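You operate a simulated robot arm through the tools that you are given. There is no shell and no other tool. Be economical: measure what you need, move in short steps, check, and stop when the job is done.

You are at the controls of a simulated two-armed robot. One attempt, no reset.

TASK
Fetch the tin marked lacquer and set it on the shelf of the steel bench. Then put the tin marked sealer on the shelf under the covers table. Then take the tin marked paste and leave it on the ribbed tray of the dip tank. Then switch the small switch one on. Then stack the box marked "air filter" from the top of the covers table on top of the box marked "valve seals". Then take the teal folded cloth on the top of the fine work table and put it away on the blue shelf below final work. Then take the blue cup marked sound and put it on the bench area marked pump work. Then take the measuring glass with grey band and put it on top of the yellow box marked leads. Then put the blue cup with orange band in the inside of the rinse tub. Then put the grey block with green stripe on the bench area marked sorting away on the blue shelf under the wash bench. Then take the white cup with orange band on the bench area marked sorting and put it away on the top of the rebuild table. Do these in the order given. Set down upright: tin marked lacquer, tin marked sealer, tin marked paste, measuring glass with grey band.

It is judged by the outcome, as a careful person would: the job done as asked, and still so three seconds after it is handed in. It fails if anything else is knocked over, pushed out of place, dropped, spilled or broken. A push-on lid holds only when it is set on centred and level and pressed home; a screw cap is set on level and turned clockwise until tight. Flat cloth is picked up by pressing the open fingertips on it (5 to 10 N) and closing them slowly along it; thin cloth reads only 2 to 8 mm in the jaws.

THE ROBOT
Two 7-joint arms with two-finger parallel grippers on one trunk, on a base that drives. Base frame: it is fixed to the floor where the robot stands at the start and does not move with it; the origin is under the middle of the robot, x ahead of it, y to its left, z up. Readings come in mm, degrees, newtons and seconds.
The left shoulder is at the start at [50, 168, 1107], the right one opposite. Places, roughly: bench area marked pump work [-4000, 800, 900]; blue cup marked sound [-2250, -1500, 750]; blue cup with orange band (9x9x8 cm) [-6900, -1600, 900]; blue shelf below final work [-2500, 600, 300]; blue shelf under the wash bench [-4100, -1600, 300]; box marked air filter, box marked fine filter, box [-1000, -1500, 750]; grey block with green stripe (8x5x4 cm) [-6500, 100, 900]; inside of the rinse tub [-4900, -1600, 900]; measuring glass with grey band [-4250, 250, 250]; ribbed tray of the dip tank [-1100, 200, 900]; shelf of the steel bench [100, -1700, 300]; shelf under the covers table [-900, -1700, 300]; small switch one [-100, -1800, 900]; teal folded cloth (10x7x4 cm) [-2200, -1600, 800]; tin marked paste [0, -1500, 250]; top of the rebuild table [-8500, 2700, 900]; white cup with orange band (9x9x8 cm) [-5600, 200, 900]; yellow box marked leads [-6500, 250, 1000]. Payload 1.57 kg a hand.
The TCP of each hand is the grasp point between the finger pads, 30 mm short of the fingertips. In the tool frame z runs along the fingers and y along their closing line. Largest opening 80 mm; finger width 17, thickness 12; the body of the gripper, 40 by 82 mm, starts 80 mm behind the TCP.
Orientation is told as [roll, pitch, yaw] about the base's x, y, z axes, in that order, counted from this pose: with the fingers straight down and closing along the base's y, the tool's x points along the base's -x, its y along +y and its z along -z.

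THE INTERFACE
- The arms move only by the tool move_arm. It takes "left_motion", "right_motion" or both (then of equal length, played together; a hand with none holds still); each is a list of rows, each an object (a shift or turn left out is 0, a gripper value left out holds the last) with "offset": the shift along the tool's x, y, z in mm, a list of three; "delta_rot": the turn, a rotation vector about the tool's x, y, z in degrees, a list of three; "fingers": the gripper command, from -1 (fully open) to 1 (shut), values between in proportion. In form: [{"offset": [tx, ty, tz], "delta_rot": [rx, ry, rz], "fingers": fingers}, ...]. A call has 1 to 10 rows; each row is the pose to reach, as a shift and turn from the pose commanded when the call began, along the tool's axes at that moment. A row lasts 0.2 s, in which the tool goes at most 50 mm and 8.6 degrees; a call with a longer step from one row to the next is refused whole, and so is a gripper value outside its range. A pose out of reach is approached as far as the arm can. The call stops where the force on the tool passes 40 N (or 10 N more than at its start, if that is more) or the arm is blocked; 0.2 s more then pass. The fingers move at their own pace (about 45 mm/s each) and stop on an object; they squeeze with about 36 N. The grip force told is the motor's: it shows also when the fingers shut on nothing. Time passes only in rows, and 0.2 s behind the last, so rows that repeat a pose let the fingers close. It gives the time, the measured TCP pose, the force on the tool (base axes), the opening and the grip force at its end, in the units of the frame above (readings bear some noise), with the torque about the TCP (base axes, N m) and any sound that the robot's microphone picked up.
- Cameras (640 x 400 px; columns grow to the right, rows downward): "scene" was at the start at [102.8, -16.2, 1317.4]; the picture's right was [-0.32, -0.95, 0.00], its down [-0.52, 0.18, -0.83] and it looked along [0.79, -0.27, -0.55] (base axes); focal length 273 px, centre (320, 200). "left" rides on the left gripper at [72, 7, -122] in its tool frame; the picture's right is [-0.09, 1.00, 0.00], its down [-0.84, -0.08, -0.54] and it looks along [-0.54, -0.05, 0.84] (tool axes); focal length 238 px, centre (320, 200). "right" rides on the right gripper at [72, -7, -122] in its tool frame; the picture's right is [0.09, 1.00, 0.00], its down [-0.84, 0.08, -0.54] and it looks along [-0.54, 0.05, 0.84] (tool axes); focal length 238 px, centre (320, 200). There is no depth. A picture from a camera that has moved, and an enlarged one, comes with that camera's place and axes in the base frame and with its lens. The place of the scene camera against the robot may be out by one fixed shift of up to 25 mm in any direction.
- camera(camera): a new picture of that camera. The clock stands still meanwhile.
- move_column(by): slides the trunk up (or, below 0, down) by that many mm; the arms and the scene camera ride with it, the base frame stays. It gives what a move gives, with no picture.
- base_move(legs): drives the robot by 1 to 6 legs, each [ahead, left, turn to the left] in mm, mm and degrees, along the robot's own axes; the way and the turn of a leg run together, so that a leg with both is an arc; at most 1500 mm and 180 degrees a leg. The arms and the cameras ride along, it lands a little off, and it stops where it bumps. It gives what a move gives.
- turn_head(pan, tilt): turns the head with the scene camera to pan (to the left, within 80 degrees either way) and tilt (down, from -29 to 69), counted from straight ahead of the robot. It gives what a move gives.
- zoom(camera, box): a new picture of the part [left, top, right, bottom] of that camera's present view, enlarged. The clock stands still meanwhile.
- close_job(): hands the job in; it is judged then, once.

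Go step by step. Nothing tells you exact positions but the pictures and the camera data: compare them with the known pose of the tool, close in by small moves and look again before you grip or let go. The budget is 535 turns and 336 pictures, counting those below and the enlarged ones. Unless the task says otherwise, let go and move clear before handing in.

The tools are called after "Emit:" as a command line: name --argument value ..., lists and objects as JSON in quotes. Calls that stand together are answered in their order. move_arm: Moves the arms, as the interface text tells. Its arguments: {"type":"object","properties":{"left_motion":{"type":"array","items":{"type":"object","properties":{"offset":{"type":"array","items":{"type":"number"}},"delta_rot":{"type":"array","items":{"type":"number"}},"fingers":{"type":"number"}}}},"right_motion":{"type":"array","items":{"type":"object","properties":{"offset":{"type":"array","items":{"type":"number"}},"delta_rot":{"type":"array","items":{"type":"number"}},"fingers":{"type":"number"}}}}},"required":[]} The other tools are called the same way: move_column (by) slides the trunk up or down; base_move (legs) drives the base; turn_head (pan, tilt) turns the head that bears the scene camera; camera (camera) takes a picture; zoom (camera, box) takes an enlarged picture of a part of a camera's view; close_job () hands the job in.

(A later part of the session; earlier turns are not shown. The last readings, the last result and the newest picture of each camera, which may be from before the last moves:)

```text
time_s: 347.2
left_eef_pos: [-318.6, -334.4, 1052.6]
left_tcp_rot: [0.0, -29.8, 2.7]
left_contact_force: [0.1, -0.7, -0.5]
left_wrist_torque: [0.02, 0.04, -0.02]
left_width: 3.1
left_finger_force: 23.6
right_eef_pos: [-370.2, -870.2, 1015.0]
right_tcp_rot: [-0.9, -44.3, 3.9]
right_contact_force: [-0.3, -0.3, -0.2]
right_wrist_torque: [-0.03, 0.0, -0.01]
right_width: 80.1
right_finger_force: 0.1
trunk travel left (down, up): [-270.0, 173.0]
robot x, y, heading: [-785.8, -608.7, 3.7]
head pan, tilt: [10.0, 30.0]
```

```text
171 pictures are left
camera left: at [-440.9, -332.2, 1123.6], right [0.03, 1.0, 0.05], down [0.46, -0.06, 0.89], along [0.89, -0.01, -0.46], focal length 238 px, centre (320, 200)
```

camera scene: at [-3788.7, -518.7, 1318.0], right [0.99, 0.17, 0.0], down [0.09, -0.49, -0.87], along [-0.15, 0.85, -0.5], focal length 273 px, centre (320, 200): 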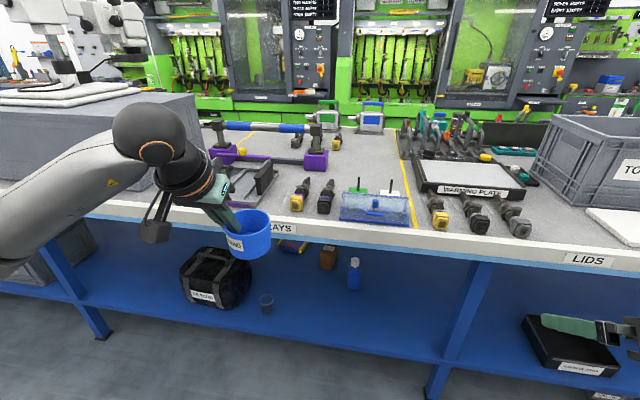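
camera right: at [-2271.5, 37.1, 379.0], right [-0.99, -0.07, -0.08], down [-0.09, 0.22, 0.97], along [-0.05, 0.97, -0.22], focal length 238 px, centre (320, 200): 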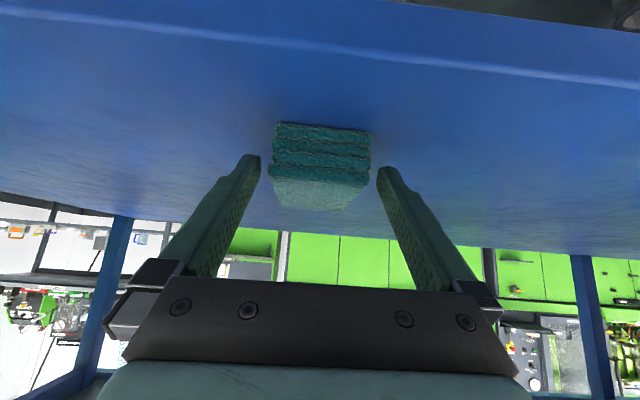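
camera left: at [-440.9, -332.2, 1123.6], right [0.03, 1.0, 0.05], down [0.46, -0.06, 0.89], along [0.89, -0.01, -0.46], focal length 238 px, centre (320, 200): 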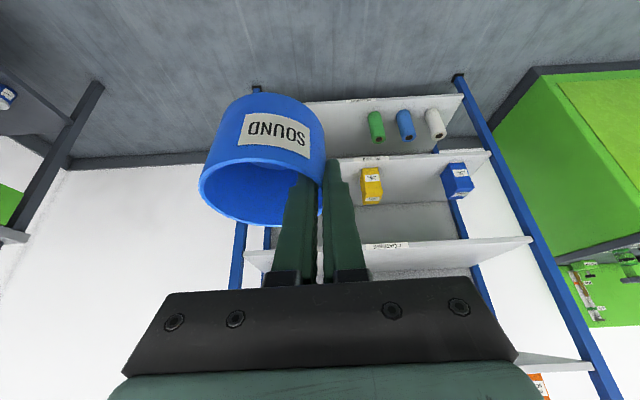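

The cup is slowly sagging in the pinch. I'll set it on the free end of the dip-tank tray nearby and regrip it around both walls before the long trip.

Emit:
base_move --legs '[[0, 0, 86.3], [0, -70, 0], [150, 0, 0]]'

Emit:
camera --camera "left"

Emit:
camera --camera "scene"

```text
time_s: 353.0
left_eef_pos: [-985.2, 18.2, 1051.3]
left_tcp_rot: [0.0, -29.8, 91.5]
left_contact_force: [0.7, -0.2, -0.5]
left_wrist_torque: [-0.02, -0.02, 0.01]
left_width: 3.1
left_finger_force: 24.5
right_eef_pos: [-450.3, -45.3, 1015.3]
right_tcp_rot: [-1.1, -44.3, 92.6]
right_contact_force: [-0.2, 0.6, 0.1]
right_wrist_torque: [-0.01, 0.03, 0.03]
right_width: 80.2
right_finger_force: 0.0
trunk travel left (down, up): [-270.0, 173.0]
robot x, y, heading: [-724.3, -458.1, 92.9]
head pan, tilt: [10.0, 30.0]
```

```text
170 pictures are left
camera left: at [-988.3, -103.7, 1123.4], right [-1.0, 0.05, 0.05], down [0.07, 0.46, 0.89], along [0.03, 0.89, -0.46], focal length 238 px, centre (320, 200)
```

left: 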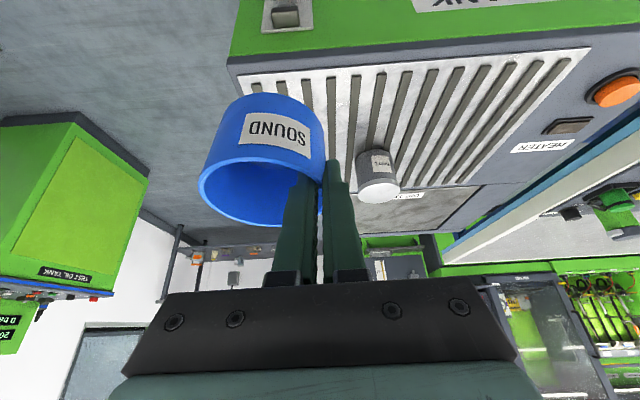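

```text
169 pictures are left
camera scene: at [-765.5, -314.8, 1317.9], right [0.98, 0.22, 0.0], down [0.11, -0.49, -0.87], along [-0.19, 0.84, -0.5], focal length 273 px, centre (320, 200)
```

scene: 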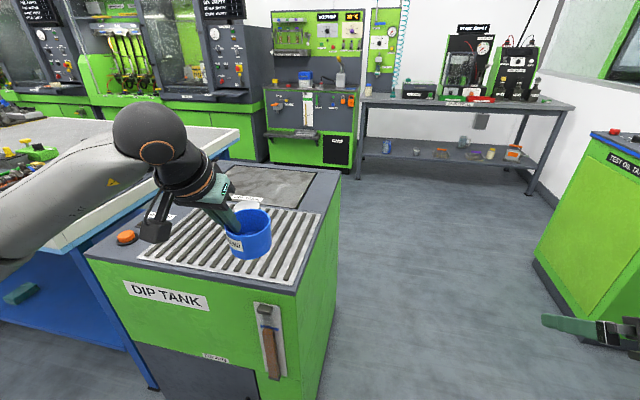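

Emit:
base_move --legs '[[85, 0, 0]]'

Emit:
move_arm --left_motion '[{"offset": [-11, 0, 36]}, {"offset": [-23, 0, 71]}, {"offset": [-34, 0, 106]}, {"offset": [-45, 0, 142]}, {"offset": [-45, 0, 142]}]'

Emit:
zoom --camera "scene" --box '[120, 130, 360, 330]'

Emit:
camera --camera "left"

```text
time_s: 354.1
left_eef_pos: [-989.9, 104.2, 1051.2]
left_tcp_rot: [0.0, -29.6, 91.4]
left_contact_force: [0.2, 0.7, -1.1]
left_wrist_torque: [-0.05, 0.01, 0.02]
left_width: 3.0
left_finger_force: 24.0
right_eef_pos: [-453.9, 41.6, 1014.6]
right_tcp_rot: [-1.0, -44.2, 92.6]
right_contact_force: [0.2, 0.3, -0.9]
right_wrist_torque: [-0.02, -0.01, -0.02]
right_width: 80.2
right_finger_force: 0.0
trunk travel left (down, up): [-270.0, 173.0]
robot x, y, heading: [-727.4, -368.0, 92.6]
head pan, tilt: [10.0, 30.0]
```

```text
time_s: 355.3
left_eef_pos: [-987.5, 211.8, 953.0]
left_tcp_rot: [0.0, -29.8, 91.2]
left_contact_force: [0.1, 0.4, 0.1]
left_wrist_torque: [-0.01, -0.01, 0.0]
left_width: 3.0
left_finger_force: 23.7
right_eef_pos: [-453.2, 40.7, 1013.2]
right_tcp_rot: [-1.0, -44.3, 92.6]
right_contact_force: [-0.2, -0.2, 0.7]
right_wrist_torque: [-0.03, 0.03, 0.0]
right_width: 79.7
right_finger_force: 0.0
trunk travel left (down, up): [-270.0, 173.0]
robot x, y, heading: [-726.4, -368.3, 92.6]
head pan, tilt: [10.0, 30.0]
```

```text
2.00 times, centred on (240, 230) of scene
camera zoom: at [-769.1, -229.6, 1318.0], right [0.98, 0.22, 0.0], down [0.11, -0.49, -0.87], along [-0.19, 0.85, -0.5], focal length 546 px, centre (480, 140)
```

zoom: 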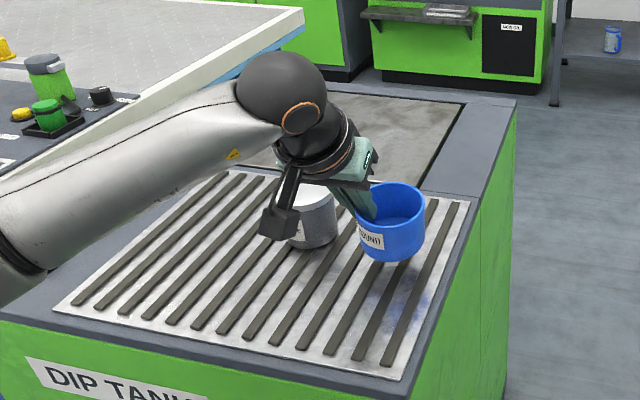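

```text
167 pictures are left
camera left: at [-990.7, 88.9, 1024.8], right [-1.0, 0.06, 0.05], down [0.07, 0.46, 0.89], along [0.03, 0.89, -0.46], focal length 238 px, centre (320, 200)
```

left: 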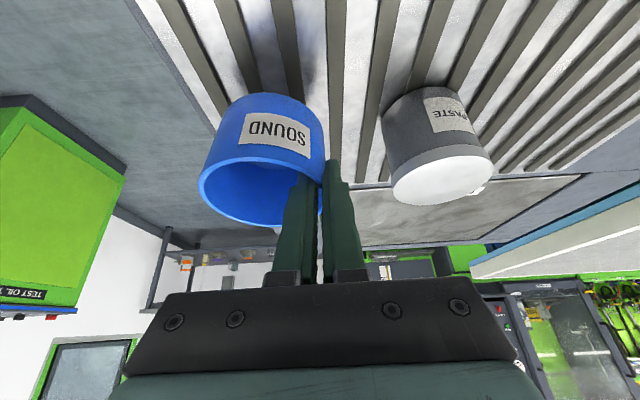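

Emit:
move_arm --left_motion '[{"offset": [2, 0, 3.5]}, {"offset": [4, 0, 7]}, {"offset": [6, 0, 10.5]}, {"offset": [8, 0, 14]}, {"offset": [9, 0, 16]}]'

Emit:
zoom --camera "scene" --box '[240, 170, 360, 270]'

```text
time_s: 356.5
left_eef_pos: [-991.2, 213.0, 933.9]
left_tcp_rot: [0.1, -29.7, 91.4]
left_contact_force: [0.1, -0.7, -1.2]
left_wrist_torque: [0.0, -0.01, -0.01]
left_width: 2.8
left_finger_force: 24.1
right_eef_pos: [-454.5, 40.9, 1014.3]
right_tcp_rot: [-0.9, -44.3, 92.6]
right_contact_force: [-0.2, -0.1, 1.0]
right_wrist_torque: [0.02, -0.01, 0.0]
right_width: 80.1
right_finger_force: 0.0
trunk travel left (down, up): [-270.0, 173.0]
robot x, y, heading: [-726.7, -370.1, 92.6]
head pan, tilt: [10.0, 30.0]
```

```text
4.00 times, centred on (300, 220) of scene
camera zoom: at [-769.1, -229.5, 1318.0], right [0.98, 0.22, 0.0], down [0.11, -0.49, -0.87], along [-0.19, 0.85, -0.5], focal length 1092 px, centre (400, 120)
```

zoom: 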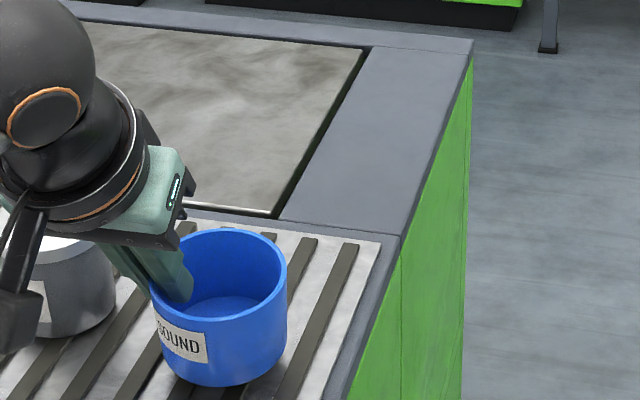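

Emit:
move_arm --left_motion '[{"offset": [1.5, 0, 2.6]}, {"offset": [3, 0, 5.2]}, {"offset": [4.5, 0, 7.8]}, {"offset": [5.5, 0, 9.5]}]'

```text
time_s: 357.5
left_eef_pos: [-992.6, 212.9, 926.4]
left_tcp_rot: [-0.1, -30.0, 91.4]
left_contact_force: [-3.3, -5.3, 16.6]
left_wrist_torque: [-0.62, -0.5, -0.3]
left_width: 3.0
left_finger_force: 23.8
right_eef_pos: [-453.7, 39.4, 1014.8]
right_tcp_rot: [-1.0, -44.4, 92.5]
right_contact_force: [0.4, -0.6, 0.7]
right_wrist_torque: [-0.04, 0.0, -0.04]
right_width: 79.7
right_finger_force: 0.0
trunk travel left (down, up): [-270.0, 173.0]
robot x, y, heading: [-721.8, -372.2, 92.6]
head pan, tilt: [10.0, 30.0]
```

Emit:
move_arm --left_motion '[{"fingers": 0.6}, {"fingers": 0.5}, {"fingers": 0.5}, {"offset": [-10, 0, -17]}, {"offset": [-22, 0, -38]}, {"offset": [-40, 0, -70]}, {"offset": [-50, 0, -87]}]'

Emit:
camera --camera "left"

```text
time_s: 359.1
left_eef_pos: [-990.6, 213.2, 1024.2]
left_tcp_rot: [0.0, -29.6, 91.3]
left_contact_force: [0.3, -0.4, 0.4]
left_wrist_torque: [-0.03, 0.0, -0.02]
left_width: 19.9
left_finger_force: 0.0
right_eef_pos: [-454.1, 40.5, 1013.9]
right_tcp_rot: [-0.9, -44.2, 92.6]
right_contact_force: [-0.6, -0.5, -0.3]
right_wrist_torque: [0.03, -0.03, 0.02]
right_width: 80.0
right_finger_force: 0.1
trunk travel left (down, up): [-270.0, 173.0]
robot x, y, heading: [-723.0, -370.0, 92.7]
head pan, tilt: [10.0, 30.0]
```

```text
165 pictures are left
camera left: at [-993.8, 90.8, 1095.4], right [-1.0, 0.06, 0.05], down [0.07, 0.46, 0.89], along [0.03, 0.89, -0.46], focal length 238 px, centre (320, 200)
```

left: 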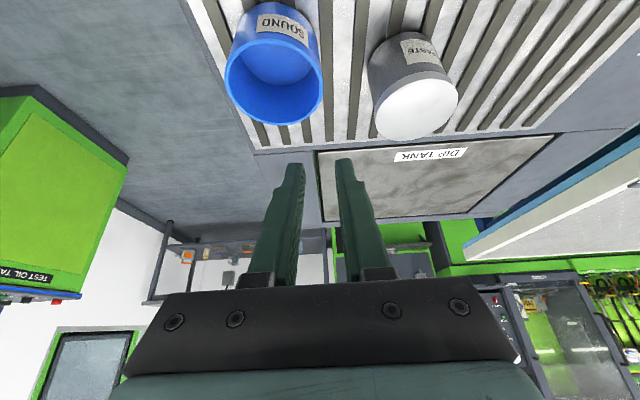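

Cup is standing on the tray. Now line up over it with open fingers.

Emit:
move_arm --left_motion '[{"offset": [11, -10, 5], "fingers": -1}, {"offset": [22, -20, 10]}, {"offset": [32, -28, 20]}, {"offset": [32, -28, 26]}, {"offset": [32, -28, 26]}]'

Emit:
camera --camera "left"

```text
time_s: 360.3
left_eef_pos: [-962.7, 202.7, 984.3]
left_tcp_rot: [0.0, -29.8, 91.3]
left_contact_force: [0.0, 0.1, -0.5]
left_wrist_torque: [-0.03, 0.02, 0.0]
left_width: 80.1
left_finger_force: 0.0
right_eef_pos: [-453.9, 41.8, 1015.2]
right_tcp_rot: [-0.9, -44.4, 92.6]
right_contact_force: [0.1, -0.2, -0.2]
right_wrist_torque: [-0.01, -0.02, 0.03]
right_width: 80.0
right_finger_force: 0.0
trunk travel left (down, up): [-270.0, 173.0]
robot x, y, heading: [-727.2, -369.4, 92.5]
head pan, tilt: [10.0, 30.0]
```

```text
164 pictures are left
camera left: at [-965.8, 79.1, 1055.3], right [-1.0, 0.06, 0.05], down [0.07, 0.46, 0.89], along [0.03, 0.89, -0.46], focal length 238 px, centre (320, 200)
```

left: 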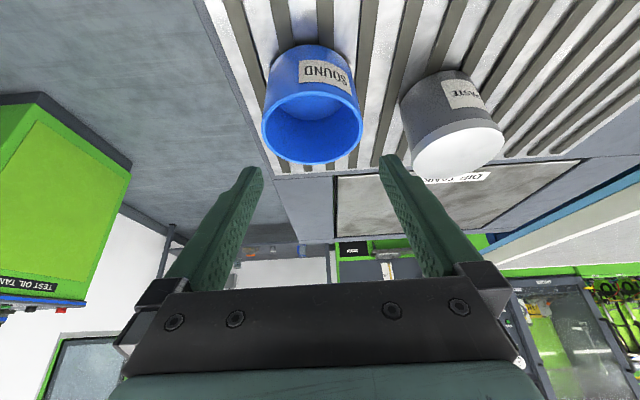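

Emit:
move_arm --left_motion '[{"offset": [8, -3.5, 13]}, {"offset": [16, -3.5, 27]}, {"offset": [24, -3.5, 40]}, {"offset": [31, -3.5, 54]}, {"offset": [31, -3.5, 54]}]'

Emit:
camera --camera "left"

```text
time_s: 361.5
left_eef_pos: [-958.9, 200.4, 921.7]
left_tcp_rot: [-0.1, -29.8, 91.3]
left_contact_force: [-0.1, 0.1, -1.0]
left_wrist_torque: [0.04, 0.02, 0.0]
left_width: 80.1
left_finger_force: 0.0
right_eef_pos: [-453.6, 40.0, 1014.8]
right_tcp_rot: [-1.1, -44.4, 92.6]
right_contact_force: [-0.7, 0.3, 0.0]
right_wrist_torque: [-0.04, 0.02, -0.01]
right_width: 80.1
right_finger_force: 0.1
trunk travel left (down, up): [-270.0, 173.0]
robot x, y, heading: [-728.8, -371.5, 92.4]
head pan, tilt: [10.0, 30.0]
```

```text
163 pictures are left
camera left: at [-962.1, 77.5, 992.8], right [-1.0, 0.06, 0.05], down [0.07, 0.46, 0.89], along [0.03, 0.89, -0.46], focal length 238 px, centre (320, 200)
```

left: 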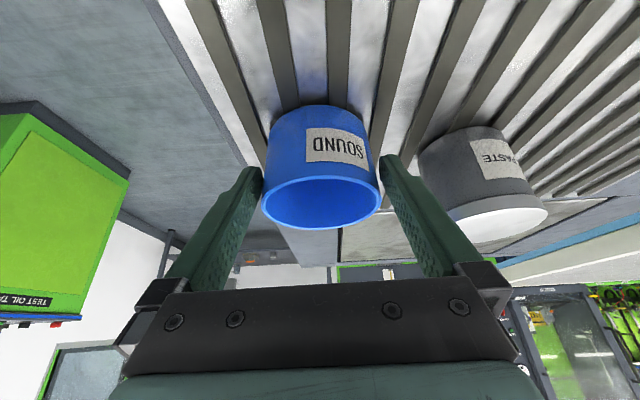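

Emit:
move_arm --left_motion '[{"offset": [4, 0, 7]}, {"offset": [4, 0, 7], "fingers": 1}, {"offset": [4, 0, 7], "fingers": 1}, {"offset": [4, 0, 7], "fingers": 1}, {"offset": [-4, 0, -7], "fingers": 1}, {"offset": [-20, 0, -35], "fingers": 1}, {"offset": [-40, 0, -70]}, {"offset": [-60, 0, -105]}]'

Emit:
camera --camera "left"

```text
time_s: 363.3
left_eef_pos: [-955.7, 199.1, 1043.9]
left_tcp_rot: [0.1, -29.7, 91.5]
left_contact_force: [0.1, -0.4, 0.0]
left_wrist_torque: [-0.02, -0.01, 0.03]
left_width: 71.1
left_finger_force: 36.2
right_eef_pos: [-453.6, 40.3, 1016.1]
right_tcp_rot: [-0.9, -44.3, 92.5]
right_contact_force: [0.5, 0.4, 0.3]
right_wrist_torque: [-0.02, 0.01, -0.01]
right_width: 79.9
right_finger_force: 0.0
trunk travel left (down, up): [-270.0, 173.0]
robot x, y, heading: [-724.4, -370.6, 92.4]
head pan, tilt: [10.0, 30.0]
```

```text
162 pictures are left
camera left: at [-959.1, 77.1, 1114.6], right [-1.0, 0.06, 0.05], down [0.07, 0.46, 0.89], along [0.03, 0.89, -0.46], focal length 238 px, centre (320, 200)
```

left: 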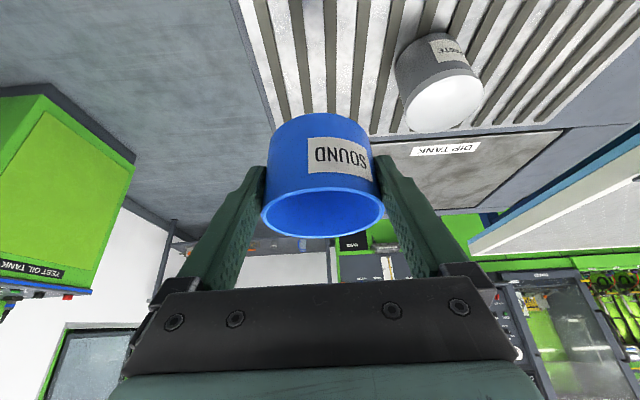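

Secure grip now (71 mm). Continue round the end of the island.

Emit:
base_move --legs '[[-120, 0, -2.4], [0, -420, 0], [900, 0, 0]]'

Emit:
turn_head --pan 40 --tilt 20

Emit:
camera --camera "scene"

```text
time_s: 371.1
left_eef_pos: [-482.0, 1003.5, 1041.9]
left_tcp_rot: [0.0, -29.7, 87.9]
left_contact_force: [-0.4, -0.1, 0.0]
left_wrist_torque: [-0.02, -0.02, -0.04]
left_width: 71.3
left_finger_force: 35.6
right_eef_pos: [8.7, 814.0, 1015.7]
right_tcp_rot: [-1.0, -44.2, 89.2]
right_contact_force: [0.4, 0.2, 0.0]
right_wrist_torque: [-0.05, -0.03, 0.03]
right_width: 79.8
right_finger_force: 0.1
trunk travel left (down, up): [-270.0, 173.0]
robot x, y, heading: [-287.0, 416.7, 89.3]
head pan, tilt: [10.0, 30.0]
```

```text
time_s: 372.1
left_eef_pos: [-482.9, 1004.1, 1041.8]
left_tcp_rot: [0.0, -29.8, 87.8]
left_contact_force: [-0.1, -0.3, -0.8]
left_wrist_torque: [-0.01, -0.02, 0.02]
left_width: 71.3
left_finger_force: 36.0
right_eef_pos: [8.6, 814.8, 1014.4]
right_tcp_rot: [-1.0, -44.4, 89.1]
right_contact_force: [0.1, -0.3, 1.0]
right_wrist_torque: [0.01, 0.0, 0.04]
right_width: 80.3
right_finger_force: 0.0
trunk travel left (down, up): [-270.0, 173.0]
robot x, y, heading: [-287.0, 418.4, 89.2]
head pan, tilt: [40.0, 20.0]
```

```text
161 pictures are left
camera scene: at [-367.1, 545.1, 1334.0], right [0.78, 0.63, 0.0], down [0.22, -0.27, -0.94], along [-0.59, 0.73, -0.34], focal length 273 px, centre (320, 200)
```

scene: 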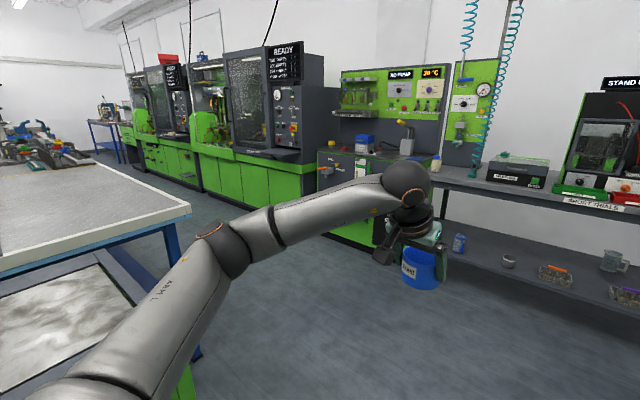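

The back aisle (y 1134–2400) is clear. I advance, turn left, and go along it.

Emit:
base_move --legs '[[650, 0, 0], [0, 0, 90.8], [0, -650, 0], [1500, 0, 0]]'

Emit:
turn_head --pan 10 --tilt 15

Emit:
camera --camera "scene"

```text
time_s: 389.7
left_eef_pos: [-2335.5, 1543.8, 1041.0]
left_tcp_rot: [0.0, -29.6, 178.3]
left_contact_force: [-0.9, -0.4, -0.6]
left_wrist_torque: [-0.02, 0.02, -0.01]
left_width: 70.9
left_finger_force: 35.3
right_eef_pos: [-2150.0, 2037.1, 1014.9]
right_tcp_rot: [-1.0, -44.3, 179.5]
right_contact_force: [-0.1, -0.2, -0.2]
right_wrist_torque: [0.01, -0.05, 0.05]
right_width: 80.2
right_finger_force: 0.0
trunk travel left (down, up): [-270.0, 173.0]
robot x, y, heading: [-1756.8, 1746.7, 180.0]
head pan, tilt: [40.0, 20.0]
```

```text
time_s: 390.7
left_eef_pos: [-2334.3, 1542.4, 1043.6]
left_tcp_rot: [0.0, -29.7, 178.3]
left_contact_force: [0.5, 0.2, -0.3]
left_wrist_torque: [0.0, -0.02, -0.03]
left_width: 70.9
left_finger_force: 36.2
right_eef_pos: [-2149.3, 2036.4, 1014.8]
right_tcp_rot: [-0.9, -44.3, 179.6]
right_contact_force: [-0.5, 0.0, 0.5]
right_wrist_torque: [-0.03, 0.02, -0.02]
right_width: 79.8
right_finger_force: 0.0
trunk travel left (down, up): [-270.0, 173.0]
robot x, y, heading: [-1750.5, 1743.3, 179.7]
head pan, tilt: [10.0, 15.0]
```

```text
160 pictures are left
camera scene: at [-1906.8, 1740.2, 1342.2], right [-0.17, 0.99, 0.0], down [0.26, 0.04, -0.97], along [-0.95, -0.16, -0.26], focal length 273 px, centre (320, 200)
```

scene: 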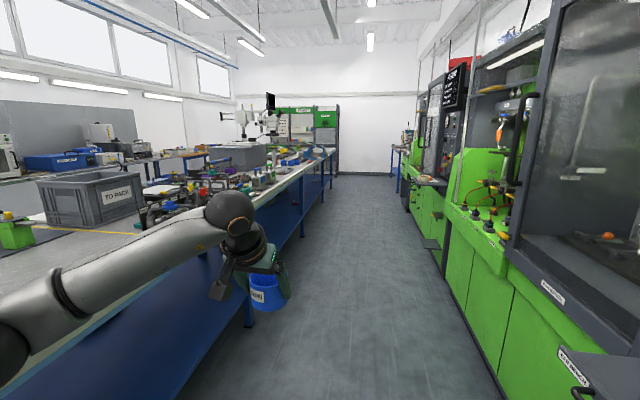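

Emit:
base_move --legs '[[1500, 0, 0], [850, 0, 0], [0, -150, 0], [0, 0, 90]]'

Emit:
turn_head --pan -10 --tilt 30

Emit:
camera --camera "scene"

Emit:
camera --camera "left"

```text
time_s: 403.1
left_eef_pos: [-4666.0, 1598.4, 1044.4]
left_tcp_rot: [-0.7, -30.0, -178.8]
left_contact_force: [0.2, -0.3, -0.5]
left_wrist_torque: [0.03, 0.0, -0.02]
left_width: 70.9
left_finger_force: 35.4
right_eef_pos: [-4501.0, 2092.8, 1013.1]
right_tcp_rot: [-2.3, -43.3, -176.1]
right_contact_force: [-0.2, 0.9, 0.4]
right_wrist_torque: [0.02, -0.01, -0.01]
right_width: 80.0
right_finger_force: 0.0
trunk travel left (down, up): [-270.0, 173.0]
robot x, y, heading: [-4096.2, 1826.1, -177.7]
head pan, tilt: [10.0, 15.0]
heard: click
stopped in leg 3: the robot was blocked; the commanded pose is now the measured one
```

```text
time_s: 403.9
left_eef_pos: [-4667.2, 1597.9, 1041.2]
left_tcp_rot: [-0.8, -29.9, -178.8]
left_contact_force: [-0.7, -0.2, 0.1]
left_wrist_torque: [-0.04, -0.02, 0.0]
left_width: 71.0
left_finger_force: 36.1
right_eef_pos: [-4501.9, 2094.4, 1011.4]
right_tcp_rot: [-2.2, -43.2, -176.2]
right_contact_force: [0.2, -0.5, 0.2]
right_wrist_torque: [0.04, 0.01, 0.01]
right_width: 80.0
right_finger_force: 0.0
trunk travel left (down, up): [-270.0, 173.0]
robot x, y, heading: [-4097.4, 1832.9, -177.7]
head pan, tilt: [-10.0, 30.0]
```

```text
159 pictures are left
camera scene: at [-4246.9, 1841.7, 1318.3], right [0.13, 0.99, 0.01], down [0.49, -0.06, -0.87], along [-0.86, 0.12, -0.5], focal length 273 px, centre (320, 200)
```

scene: 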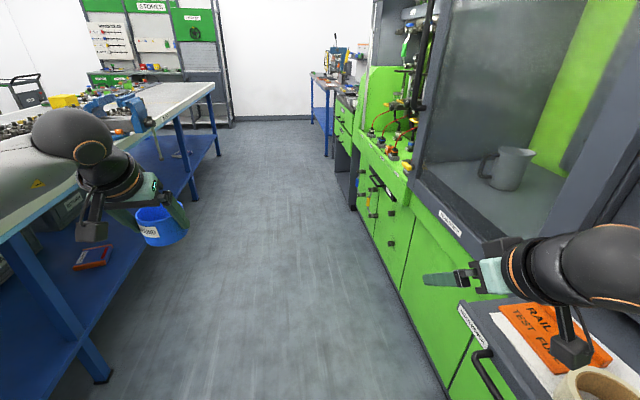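

```text
158 pictures are left
camera left: at [-4543.1, 1592.6, 1112.4], right [-0.07, -1.0, 0.03], down [-0.46, 0.06, 0.89], along [-0.89, 0.05, -0.46], focal length 238 px, centre (320, 200)
```

left: 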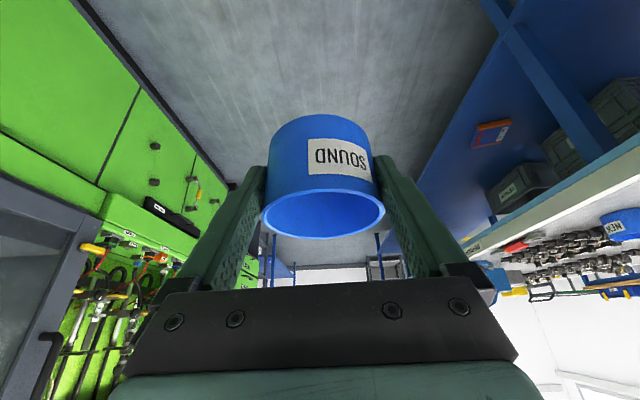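

I bumped something on the right with a click. Move back left and look at it.

Emit:
base_move --legs '[[0, 90, 0]]'

Emit:
turn_head --pan -75 --tilt 45

Emit:
camera --camera "scene"

```text
time_s: 405.0
left_eef_pos: [-4666.2, 1515.9, 1043.5]
left_tcp_rot: [-0.1, -29.9, -179.4]
left_contact_force: [-0.1, -0.4, -1.2]
left_wrist_torque: [0.02, 0.02, 0.02]
left_width: 70.8
left_finger_force: 35.9
right_eef_pos: [-4499.7, 2011.7, 1007.8]
right_tcp_rot: [-1.3, -43.2, -177.1]
right_contact_force: [-0.3, -1.0, 0.4]
right_wrist_torque: [-0.01, -0.01, -0.01]
right_width: 80.0
right_finger_force: 0.1
trunk travel left (down, up): [-270.0, 173.0]
robot x, y, heading: [-4090.7, 1741.9, -177.9]
head pan, tilt: [-10.0, 30.0]
```

```text
time_s: 406.4
left_eef_pos: [-4663.1, 1516.1, 1043.7]
left_tcp_rot: [-0.1, -29.9, -179.3]
left_contact_force: [0.1, -0.2, -1.0]
left_wrist_torque: [-0.01, 0.01, 0.04]
left_width: 71.1
left_finger_force: 36.1
right_eef_pos: [-4498.5, 2011.0, 1007.2]
right_tcp_rot: [-1.2, -43.0, -176.9]
right_contact_force: [-1.1, -0.7, 0.4]
right_wrist_torque: [0.01, 0.01, -0.02]
right_width: 79.9
right_finger_force: 0.0
trunk travel left (down, up): [-270.0, 173.0]
robot x, y, heading: [-4094.0, 1740.2, -177.7]
head pan, tilt: [-75.0, 45.0]
```

```text
157 pictures are left
camera scene: at [-4179.1, 1828.5, 1295.4], right [0.96, 0.3, 0.0], down [0.21, -0.68, -0.71], along [-0.21, 0.68, -0.71], focal length 273 px, centre (320, 200)
```

scene: 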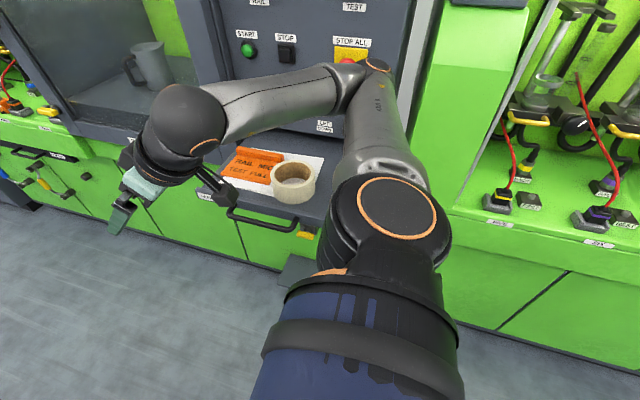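

Emit:
zoom --camera "scene" --box '[220, 0, 400, 140]'

Emit:
turn_head --pan -70 --tilt 10

Emit:
camera --camera "scene"

```text
2.86 times, centred on (310, 70) of scene
camera zoom: at [-4179.1, 1828.5, 1295.4], right [0.96, 0.3, 0.0], down [0.21, -0.68, -0.71], along [-0.21, 0.68, -0.71], focal length 780 px, centre (349, 571)
```

zoom: 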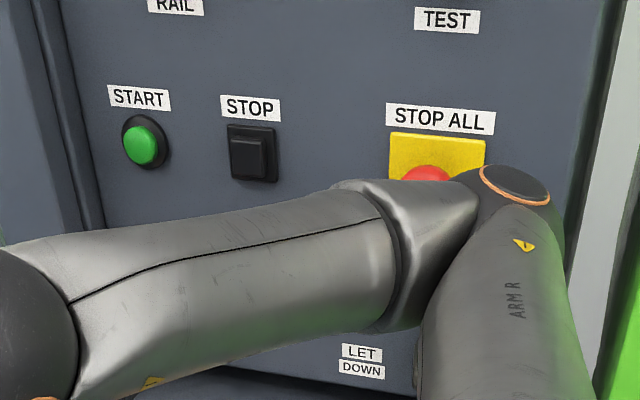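

```text
time_s: 407.4
left_eef_pos: [-4664.4, 1515.7, 1043.3]
left_tcp_rot: [-0.1, -30.0, -179.3]
left_contact_force: [-0.3, 0.5, -0.7]
left_wrist_torque: [0.02, -0.02, -0.01]
left_width: 71.0
left_finger_force: 36.1
right_eef_pos: [-4499.4, 2012.7, 1006.7]
right_tcp_rot: [-1.3, -43.0, -176.9]
right_contact_force: [0.2, 1.1, 0.2]
right_wrist_torque: [-0.01, -0.03, 0.0]
right_width: 79.9
right_finger_force: 0.0
trunk travel left (down, up): [-270.0, 173.0]
robot x, y, heading: [-4092.1, 1742.0, -177.7]
head pan, tilt: [-70.0, 10.0]
```

```text
155 pictures are left
camera scene: at [-4190.2, 1836.9, 1350.2], right [0.93, 0.38, 0.0], down [0.07, -0.16, -0.98], along [-0.37, 0.91, -0.17], focal length 273 px, centre (320, 200)
```

scene: 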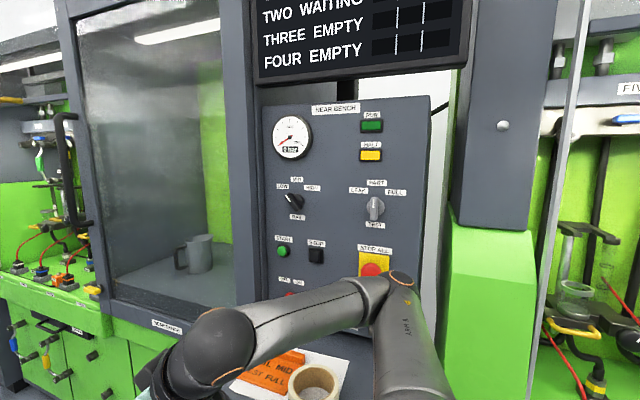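

Emit:
turn_head --pan -70 --tilt -12

Emit:
camera --camera "scene"

```text
time_s: 408.3
left_eef_pos: [-4664.5, 1515.9, 1044.3]
left_tcp_rot: [-0.1, -29.9, -179.3]
left_contact_force: [-0.1, 0.1, -1.2]
left_wrist_torque: [0.0, 0.01, -0.01]
left_width: 71.1
left_finger_force: 36.2
right_eef_pos: [-4498.8, 2012.8, 1007.6]
right_tcp_rot: [-1.2, -43.1, -177.0]
right_contact_force: [-0.4, -0.1, -0.1]
right_wrist_torque: [-0.02, 0.0, 0.0]
right_width: 80.1
right_finger_force: 0.0
trunk travel left (down, up): [-270.0, 173.0]
robot x, y, heading: [-4092.0, 1742.1, -177.7]
head pan, tilt: [-70.0, -12.0]
```

```text
154 pictures are left
camera scene: at [-4186.4, 1827.5, 1384.4], right [0.93, 0.38, 0.0], down [-0.08, 0.19, -0.98], along [-0.37, 0.91, 0.21], focal length 273 px, centre (320, 200)
```

scene: 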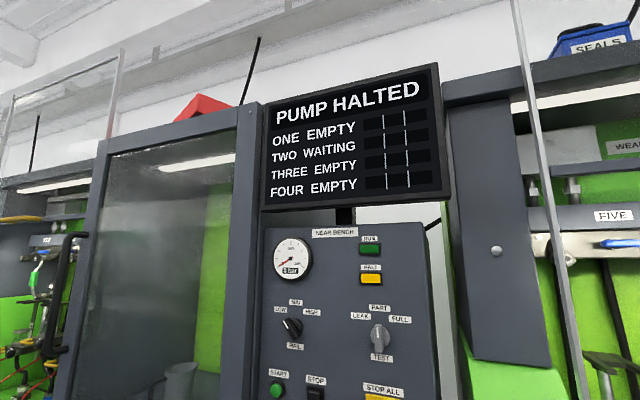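

I pressed the machine's STOP ALL ("PUMP HALTED"). I'll restore it after setting the cup down. First look at the pump work area on the left.

Emit:
turn_head --pan 70 --tilt 30

Emit:
camera --camera "scene"

```text
time_s: 410.5
left_eef_pos: [-4664.9, 1515.2, 1043.1]
left_tcp_rot: [-0.1, -29.9, -179.3]
left_contact_force: [-0.2, -0.6, -1.3]
left_wrist_torque: [0.01, -0.03, 0.0]
left_width: 70.8
left_finger_force: 35.9
right_eef_pos: [-4499.4, 2012.2, 1007.5]
right_tcp_rot: [-1.2, -43.1, -177.0]
right_contact_force: [0.3, 0.0, 0.2]
right_wrist_torque: [0.04, 0.01, -0.03]
right_width: 80.2
right_finger_force: 0.0
trunk travel left (down, up): [-270.0, 173.0]
robot x, y, heading: [-4094.3, 1743.7, -178.0]
head pan, tilt: [70.0, 30.0]
```

```text
153 pictures are left
camera scene: at [-4182.8, 1664.7, 1318.0], right [-0.95, 0.31, 0.0], down [0.15, 0.48, -0.87], along [-0.27, -0.82, -0.5], focal length 273 px, centre (320, 200)
```

scene: 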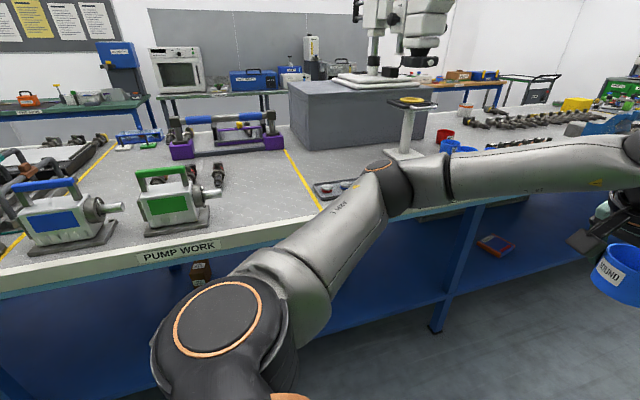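

Pump work has free space at about (-4150,950). Move ahead and turn to face it.

Emit:
base_move --legs '[[260, 0, -2], [0, 0, 90]]'

Emit:
turn_head --pan 15 --tilt 35

Emit:
camera --camera "scene"

Emit:
camera --camera "left"

```text
time_s: 416.2
left_eef_pos: [-4133.5, 1161.5, 1043.4]
left_tcp_rot: [0.0, -29.9, -90.3]
left_contact_force: [-0.4, -0.5, -1.0]
left_wrist_torque: [0.0, 0.01, 0.01]
left_width: 70.5
left_finger_force: 36.3
right_eef_pos: [-4625.8, 1336.8, 1007.6]
right_tcp_rot: [-1.4, -43.1, -88.0]
right_contact_force: [-0.1, -0.5, -0.3]
right_wrist_torque: [0.01, 0.01, 0.01]
right_width: 79.9
right_finger_force: 0.0
trunk travel left (down, up): [-270.0, 173.0]
robot x, y, heading: [-4349.1, 1736.9, -88.7]
head pan, tilt: [70.0, 30.0]
```

```text
time_s: 417.4
left_eef_pos: [-4134.3, 1161.4, 1044.4]
left_tcp_rot: [0.0, -29.8, -90.4]
left_contact_force: [-0.1, -0.6, -0.9]
left_wrist_torque: [-0.01, -0.01, -0.01]
left_width: 70.5
left_finger_force: 36.3
right_eef_pos: [-4625.3, 1335.2, 1007.5]
right_tcp_rot: [-1.2, -43.1, -88.0]
right_contact_force: [-0.2, 0.2, -0.1]
right_wrist_torque: [0.01, -0.02, -0.01]
right_width: 80.1
right_finger_force: 0.0
trunk travel left (down, up): [-270.0, 173.0]
robot x, y, heading: [-4349.2, 1735.3, -88.9]
head pan, tilt: [15.0, 35.0]
```

```text
152 pictures are left
camera scene: at [-4342.7, 1623.4, 1310.2], right [-0.96, -0.28, 0.0], down [-0.16, 0.55, -0.82], along [0.23, -0.79, -0.57], focal length 273 px, centre (320, 200)
```

scene: 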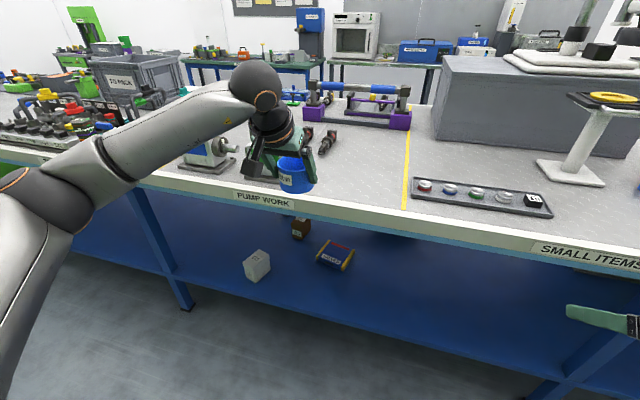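

```text
151 pictures are left
camera left: at [-4124.9, 1284.5, 1114.7], right [1.0, -0.09, 0.04], down [-0.08, -0.46, 0.89], along [-0.06, -0.89, -0.46], focal length 238 px, centre (320, 200)
```

left: 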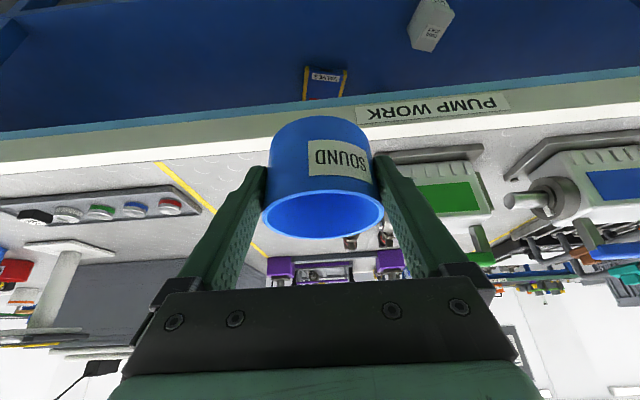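

Emit:
base_move --legs '[[270, -15, -1.2]]'

Emit:
move_arm --left_motion '[{"offset": [10, 0, 17]}, {"offset": [22, 0, 39]}, {"offset": [35, 0, 61]}, {"offset": [45, 0, 78]}, {"offset": [45, 0, 78]}]'

Emit:
camera --camera "left"

Emit:
camera --camera "scene"

```text
time_s: 419.4
left_eef_pos: [-4162.4, 879.7, 1043.6]
left_tcp_rot: [-0.1, -29.8, -92.0]
left_contact_force: [-0.2, 0.0, -0.3]
left_wrist_torque: [0.01, -0.02, -0.02]
left_width: 70.6
left_finger_force: 36.0
right_eef_pos: [-4650.0, 1068.3, 1007.5]
right_tcp_rot: [-1.2, -43.2, -89.6]
right_contact_force: [-0.3, 0.2, -0.6]
right_wrist_torque: [0.03, 0.01, -0.01]
right_width: 79.9
right_finger_force: 0.1
trunk travel left (down, up): [-270.0, 173.0]
robot x, y, heading: [-4362.3, 1460.3, -90.5]
head pan, tilt: [15.0, 35.0]
```

```text
time_s: 420.6
left_eef_pos: [-4164.5, 881.4, 953.2]
left_tcp_rot: [-0.1, -29.9, -91.9]
left_contact_force: [0.5, 0.2, -0.1]
left_wrist_torque: [0.02, -0.01, 0.02]
left_width: 70.3
left_finger_force: 36.0
right_eef_pos: [-4649.2, 1069.0, 1006.8]
right_tcp_rot: [-1.3, -43.1, -89.7]
right_contact_force: [0.2, 0.4, -0.5]
right_wrist_torque: [0.01, -0.01, -0.02]
right_width: 80.0
right_finger_force: 0.1
trunk travel left (down, up): [-270.0, 173.0]
robot x, y, heading: [-4355.8, 1462.7, -90.5]
head pan, tilt: [15.0, 35.0]
```

```text
150 pictures are left
camera left: at [-4153.4, 1005.7, 1024.0], right [0.99, -0.11, 0.04], down [-0.09, -0.45, 0.89], along [-0.08, -0.88, -0.46], focal length 238 px, centre (320, 200)
```

left: 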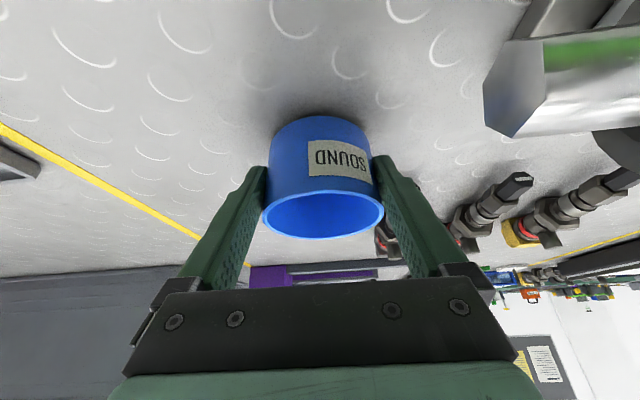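

```text
149 pictures are left
camera scene: at [-4359.3, 1348.5, 1310.2], right [-0.97, -0.25, 0.0], down [-0.14, 0.56, -0.82], along [0.21, -0.79, -0.57], focal length 273 px, centre (320, 200)
```

scene: 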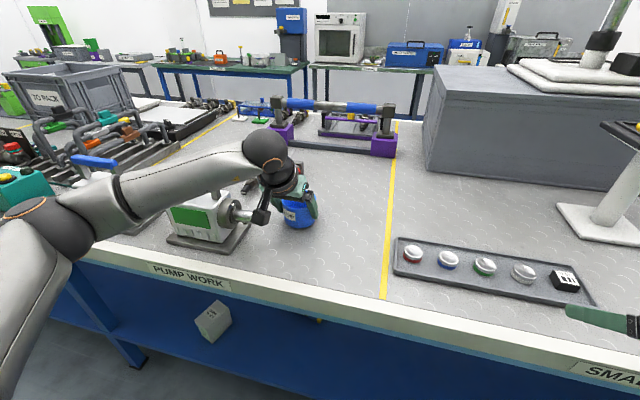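

Emit:
move_arm --left_motion '[{"offset": [3, 0, 5]}, {"offset": [6, 0, 10]}, {"offset": [9, 0, 15.6]}, {"offset": [12, 0, 21]}, {"offset": [15, 0, 26]}, {"offset": [18, 0, 31]}, {"offset": [21, 0, 36]}]'

```text
time_s: 421.9
left_eef_pos: [-4162.7, 877.5, 932.3]
left_tcp_rot: [-0.5, -31.4, -91.6]
left_contact_force: [0.0, 4.0, 12.8]
left_wrist_torque: [0.12, -0.24, 0.06]
left_width: 69.8
left_finger_force: 35.9
right_eef_pos: [-4648.9, 1070.5, 1007.6]
right_tcp_rot: [-1.2, -43.3, -89.7]
right_contact_force: [0.2, 0.5, -0.3]
right_wrist_torque: [-0.02, 0.0, 0.01]
right_width: 79.9
right_finger_force: 0.1
trunk travel left (down, up): [-270.0, 173.0]
robot x, y, heading: [-4357.8, 1463.3, -90.4]
head pan, tilt: [15.0, 35.0]
stopped in row 6 (left hand): the force on the tool passed its limit (the readings are from after the stop); the commanded pose is now the measured one
```

Contact at bench height ~893. Release and rise.

Emit:
move_arm --left_motion '[{"offset": [-1, 0, -1.5]}, {"fingers": -0.9}, {"fingers": -1}, {"fingers": -1}, {"offset": [-8, 0, -14]}, {"offset": [-22, 0, -39]}, {"offset": [-42, 0, -74]}, {"offset": [-62, 0, -109]}]'

Emit:
camera --camera "left"

```text
time_s: 423.7
left_eef_pos: [-4160.7, 881.1, 1052.5]
left_tcp_rot: [-0.5, -30.7, -91.6]
left_contact_force: [-0.4, 0.4, 0.7]
left_wrist_torque: [-0.02, -0.01, -0.02]
left_width: 79.9
left_finger_force: 0.1
right_eef_pos: [-4649.2, 1069.2, 1007.3]
right_tcp_rot: [-1.3, -43.2, -89.7]
right_contact_force: [0.3, -0.2, -0.1]
right_wrist_torque: [-0.01, 0.03, 0.0]
right_width: 80.1
right_finger_force: 0.0
trunk travel left (down, up): [-270.0, 173.0]
robot x, y, heading: [-4359.9, 1459.4, -90.3]
head pan, tilt: [15.0, 35.0]
```

```text
148 pictures are left
camera left: at [-4148.8, 1005.5, 1121.1], right [0.99, -0.11, 0.04], down [-0.09, -0.44, 0.89], along [-0.08, -0.89, -0.45], focal length 238 px, centre (320, 200)
```

left: 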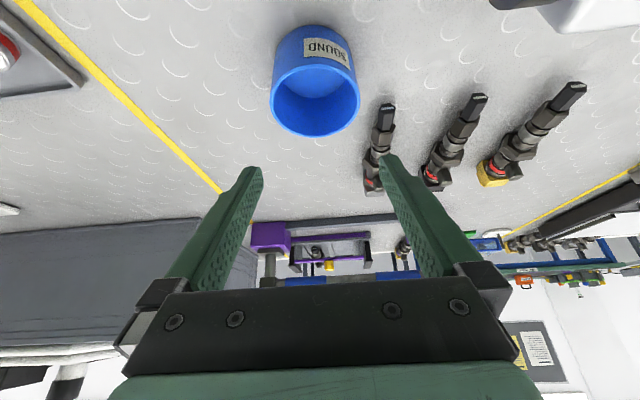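

Cup is placed. Now restore the STOP ALL I knocked: retract the left hand, back to mid-aisle, turn to the machine and look.

Emit:
move_arm --left_motion '[{"offset": [39, 0, -22]}, {"offset": [78, 0, -45]}, {"offset": [117, 0, -67]}, {"offset": [150, 0, -87]}]'

Emit:
base_move --legs '[[-190, 0, 0], [0, 0, 90], [0, 0, 90]]'

Emit:
turn_head --pan 0 --tilt 10

Emit:
camera --camera "scene"

```text
time_s: 424.7
left_eef_pos: [-4155.4, 1058.5, 1051.6]
left_tcp_rot: [-0.4, -30.8, -91.6]
left_contact_force: [-0.2, -0.2, -0.8]
left_wrist_torque: [0.01, 0.02, 0.0]
left_width: 80.1
left_finger_force: 0.1
right_eef_pos: [-4650.2, 1068.2, 1007.7]
right_tcp_rot: [-1.3, -43.2, -89.6]
right_contact_force: [-0.4, 0.2, 0.7]
right_wrist_torque: [0.02, 0.02, 0.0]
right_width: 80.3
right_finger_force: 0.1
trunk travel left (down, up): [-270.0, 173.0]
robot x, y, heading: [-4356.2, 1460.4, -90.3]
head pan, tilt: [15.0, 35.0]
```

```text
time_s: 433.9
left_eef_pos: [-4558.7, 2056.4, 1054.0]
left_tcp_rot: [-0.4, -30.9, 87.9]
left_contact_force: [0.0, -0.2, 0.0]
left_wrist_torque: [-0.01, 0.03, 0.04]
left_width: 80.0
left_finger_force: 0.1
right_eef_pos: [-4066.5, 2041.6, 1006.7]
right_tcp_rot: [-1.4, -43.1, 90.1]
right_contact_force: [-0.5, 0.1, 0.7]
right_wrist_torque: [-0.01, 0.03, -0.01]
right_width: 80.1
right_finger_force: 0.1
trunk travel left (down, up): [-270.0, 173.0]
robot x, y, heading: [-4358.3, 1650.4, 89.5]
head pan, tilt: [15.0, 35.0]
```

```text
time_s: 434.8
left_eef_pos: [-4559.5, 2056.1, 1052.7]
left_tcp_rot: [-0.3, -30.8, 88.0]
left_contact_force: [0.2, 0.3, -0.8]
left_wrist_torque: [-0.02, 0.03, 0.02]
left_width: 80.0
left_finger_force: 0.1
right_eef_pos: [-4066.4, 2042.3, 1007.3]
right_tcp_rot: [-1.3, -43.0, 90.1]
right_contact_force: [0.3, 0.2, 0.9]
right_wrist_torque: [0.01, -0.02, -0.01]
right_width: 80.0
right_finger_force: 0.3
trunk travel left (down, up): [-270.0, 173.0]
robot x, y, heading: [-4357.2, 1654.1, 89.3]
head pan, tilt: [0.0, 10.0]
```

```text
147 pictures are left
camera scene: at [-4377.8, 1795.7, 1350.2], right [1.0, -0.01, 0.0], down [0.0, -0.17, -0.98], along [0.01, 0.98, -0.17], focal length 273 px, centre (320, 200)
```

scene: 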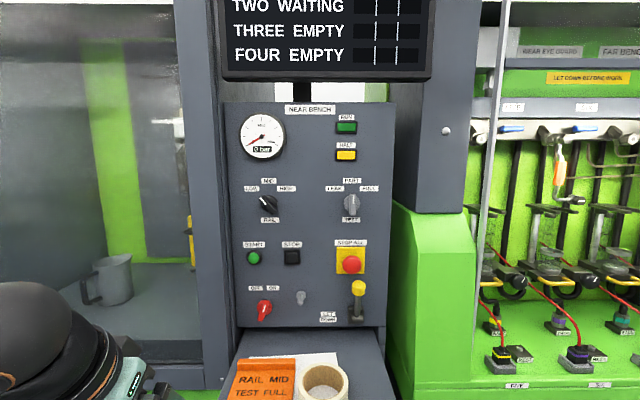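

Emit:
zoom --camera "scene" --box '[230, 160, 390, 340]'

Emit:
zoom --camera "scene" --box '[230, 100, 390, 220]'

```text
2.22 times, centred on (310, 250) of scene
camera zoom: at [-4377.8, 1795.7, 1350.2], right [1.0, -0.01, 0.0], down [0.0, -0.17, -0.98], along [0.01, 0.98, -0.17], focal length 607 px, centre (342, 89)
```

zoom: 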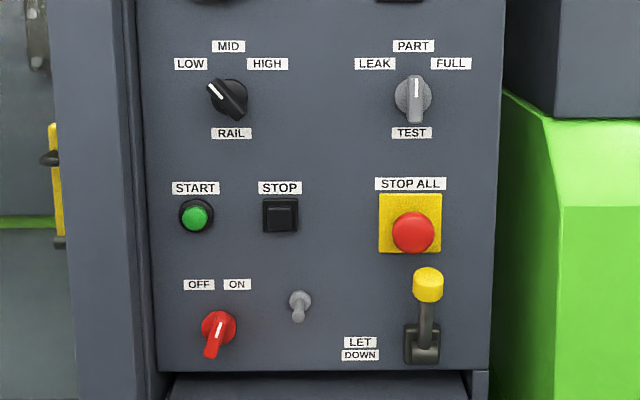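

```text
3.33 times, centred on (310, 160) of scene
camera zoom: at [-4377.8, 1795.7, 1350.2], right [1.0, -0.01, 0.0], down [0.0, -0.17, -0.98], along [0.01, 0.98, -0.17], focal length 910 px, centre (353, 333)
```

zoom: 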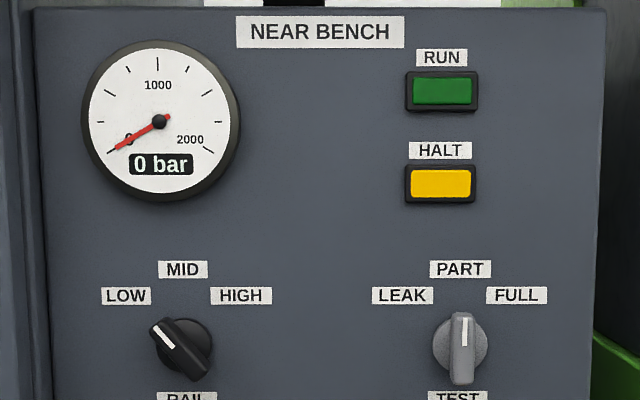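

Emit:
zoom --camera "scene" --box '[325, 235, 375, 330]'

Emit:
turn_head --pan 0 --tilt -12

Emit:
camera --camera "scene"

```text
4.21 times, centred on (350, 282) of scene
camera zoom: at [-4377.8, 1795.7, 1350.2], right [1.0, -0.01, 0.0], down [0.0, -0.17, -0.98], along [0.01, 0.98, -0.17], focal length 1150 px, centre (194, -147)
```

zoom: 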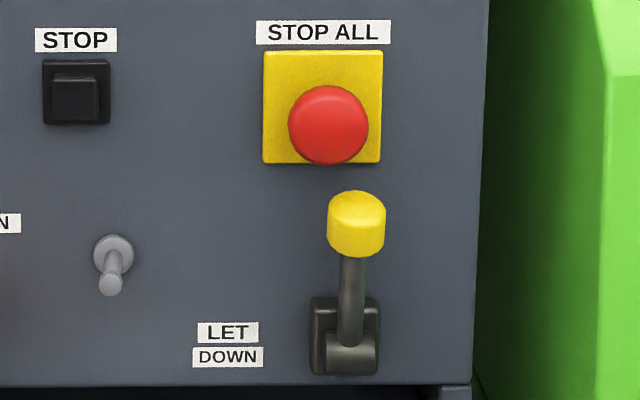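

```text
time_s: 435.7
left_eef_pos: [-4559.9, 2056.6, 1052.8]
left_tcp_rot: [-0.4, -30.8, 88.0]
left_contact_force: [-0.3, 0.3, 1.0]
left_wrist_torque: [-0.01, 0.0, -0.01]
left_width: 79.8
left_finger_force: 0.1
right_eef_pos: [-4066.3, 2043.1, 1007.1]
right_tcp_rot: [-1.2, -43.0, 90.0]
right_contact_force: [0.5, 1.0, 0.0]
right_wrist_torque: [0.0, 0.01, -0.01]
right_width: 80.1
right_finger_force: 0.0
trunk travel left (down, up): [-270.0, 173.0]
robot x, y, heading: [-4355.5, 1646.1, 89.2]
head pan, tilt: [0.0, -12.0]
```

```text
143 pictures are left
camera scene: at [-4377.9, 1785.6, 1384.4], right [1.0, -0.01, 0.0], down [0.0, 0.21, -0.98], along [0.01, 0.98, 0.21], focal length 273 px, centre (320, 200)
```

scene: 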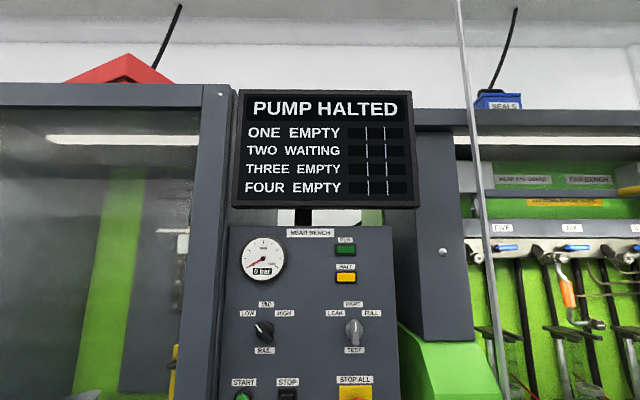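

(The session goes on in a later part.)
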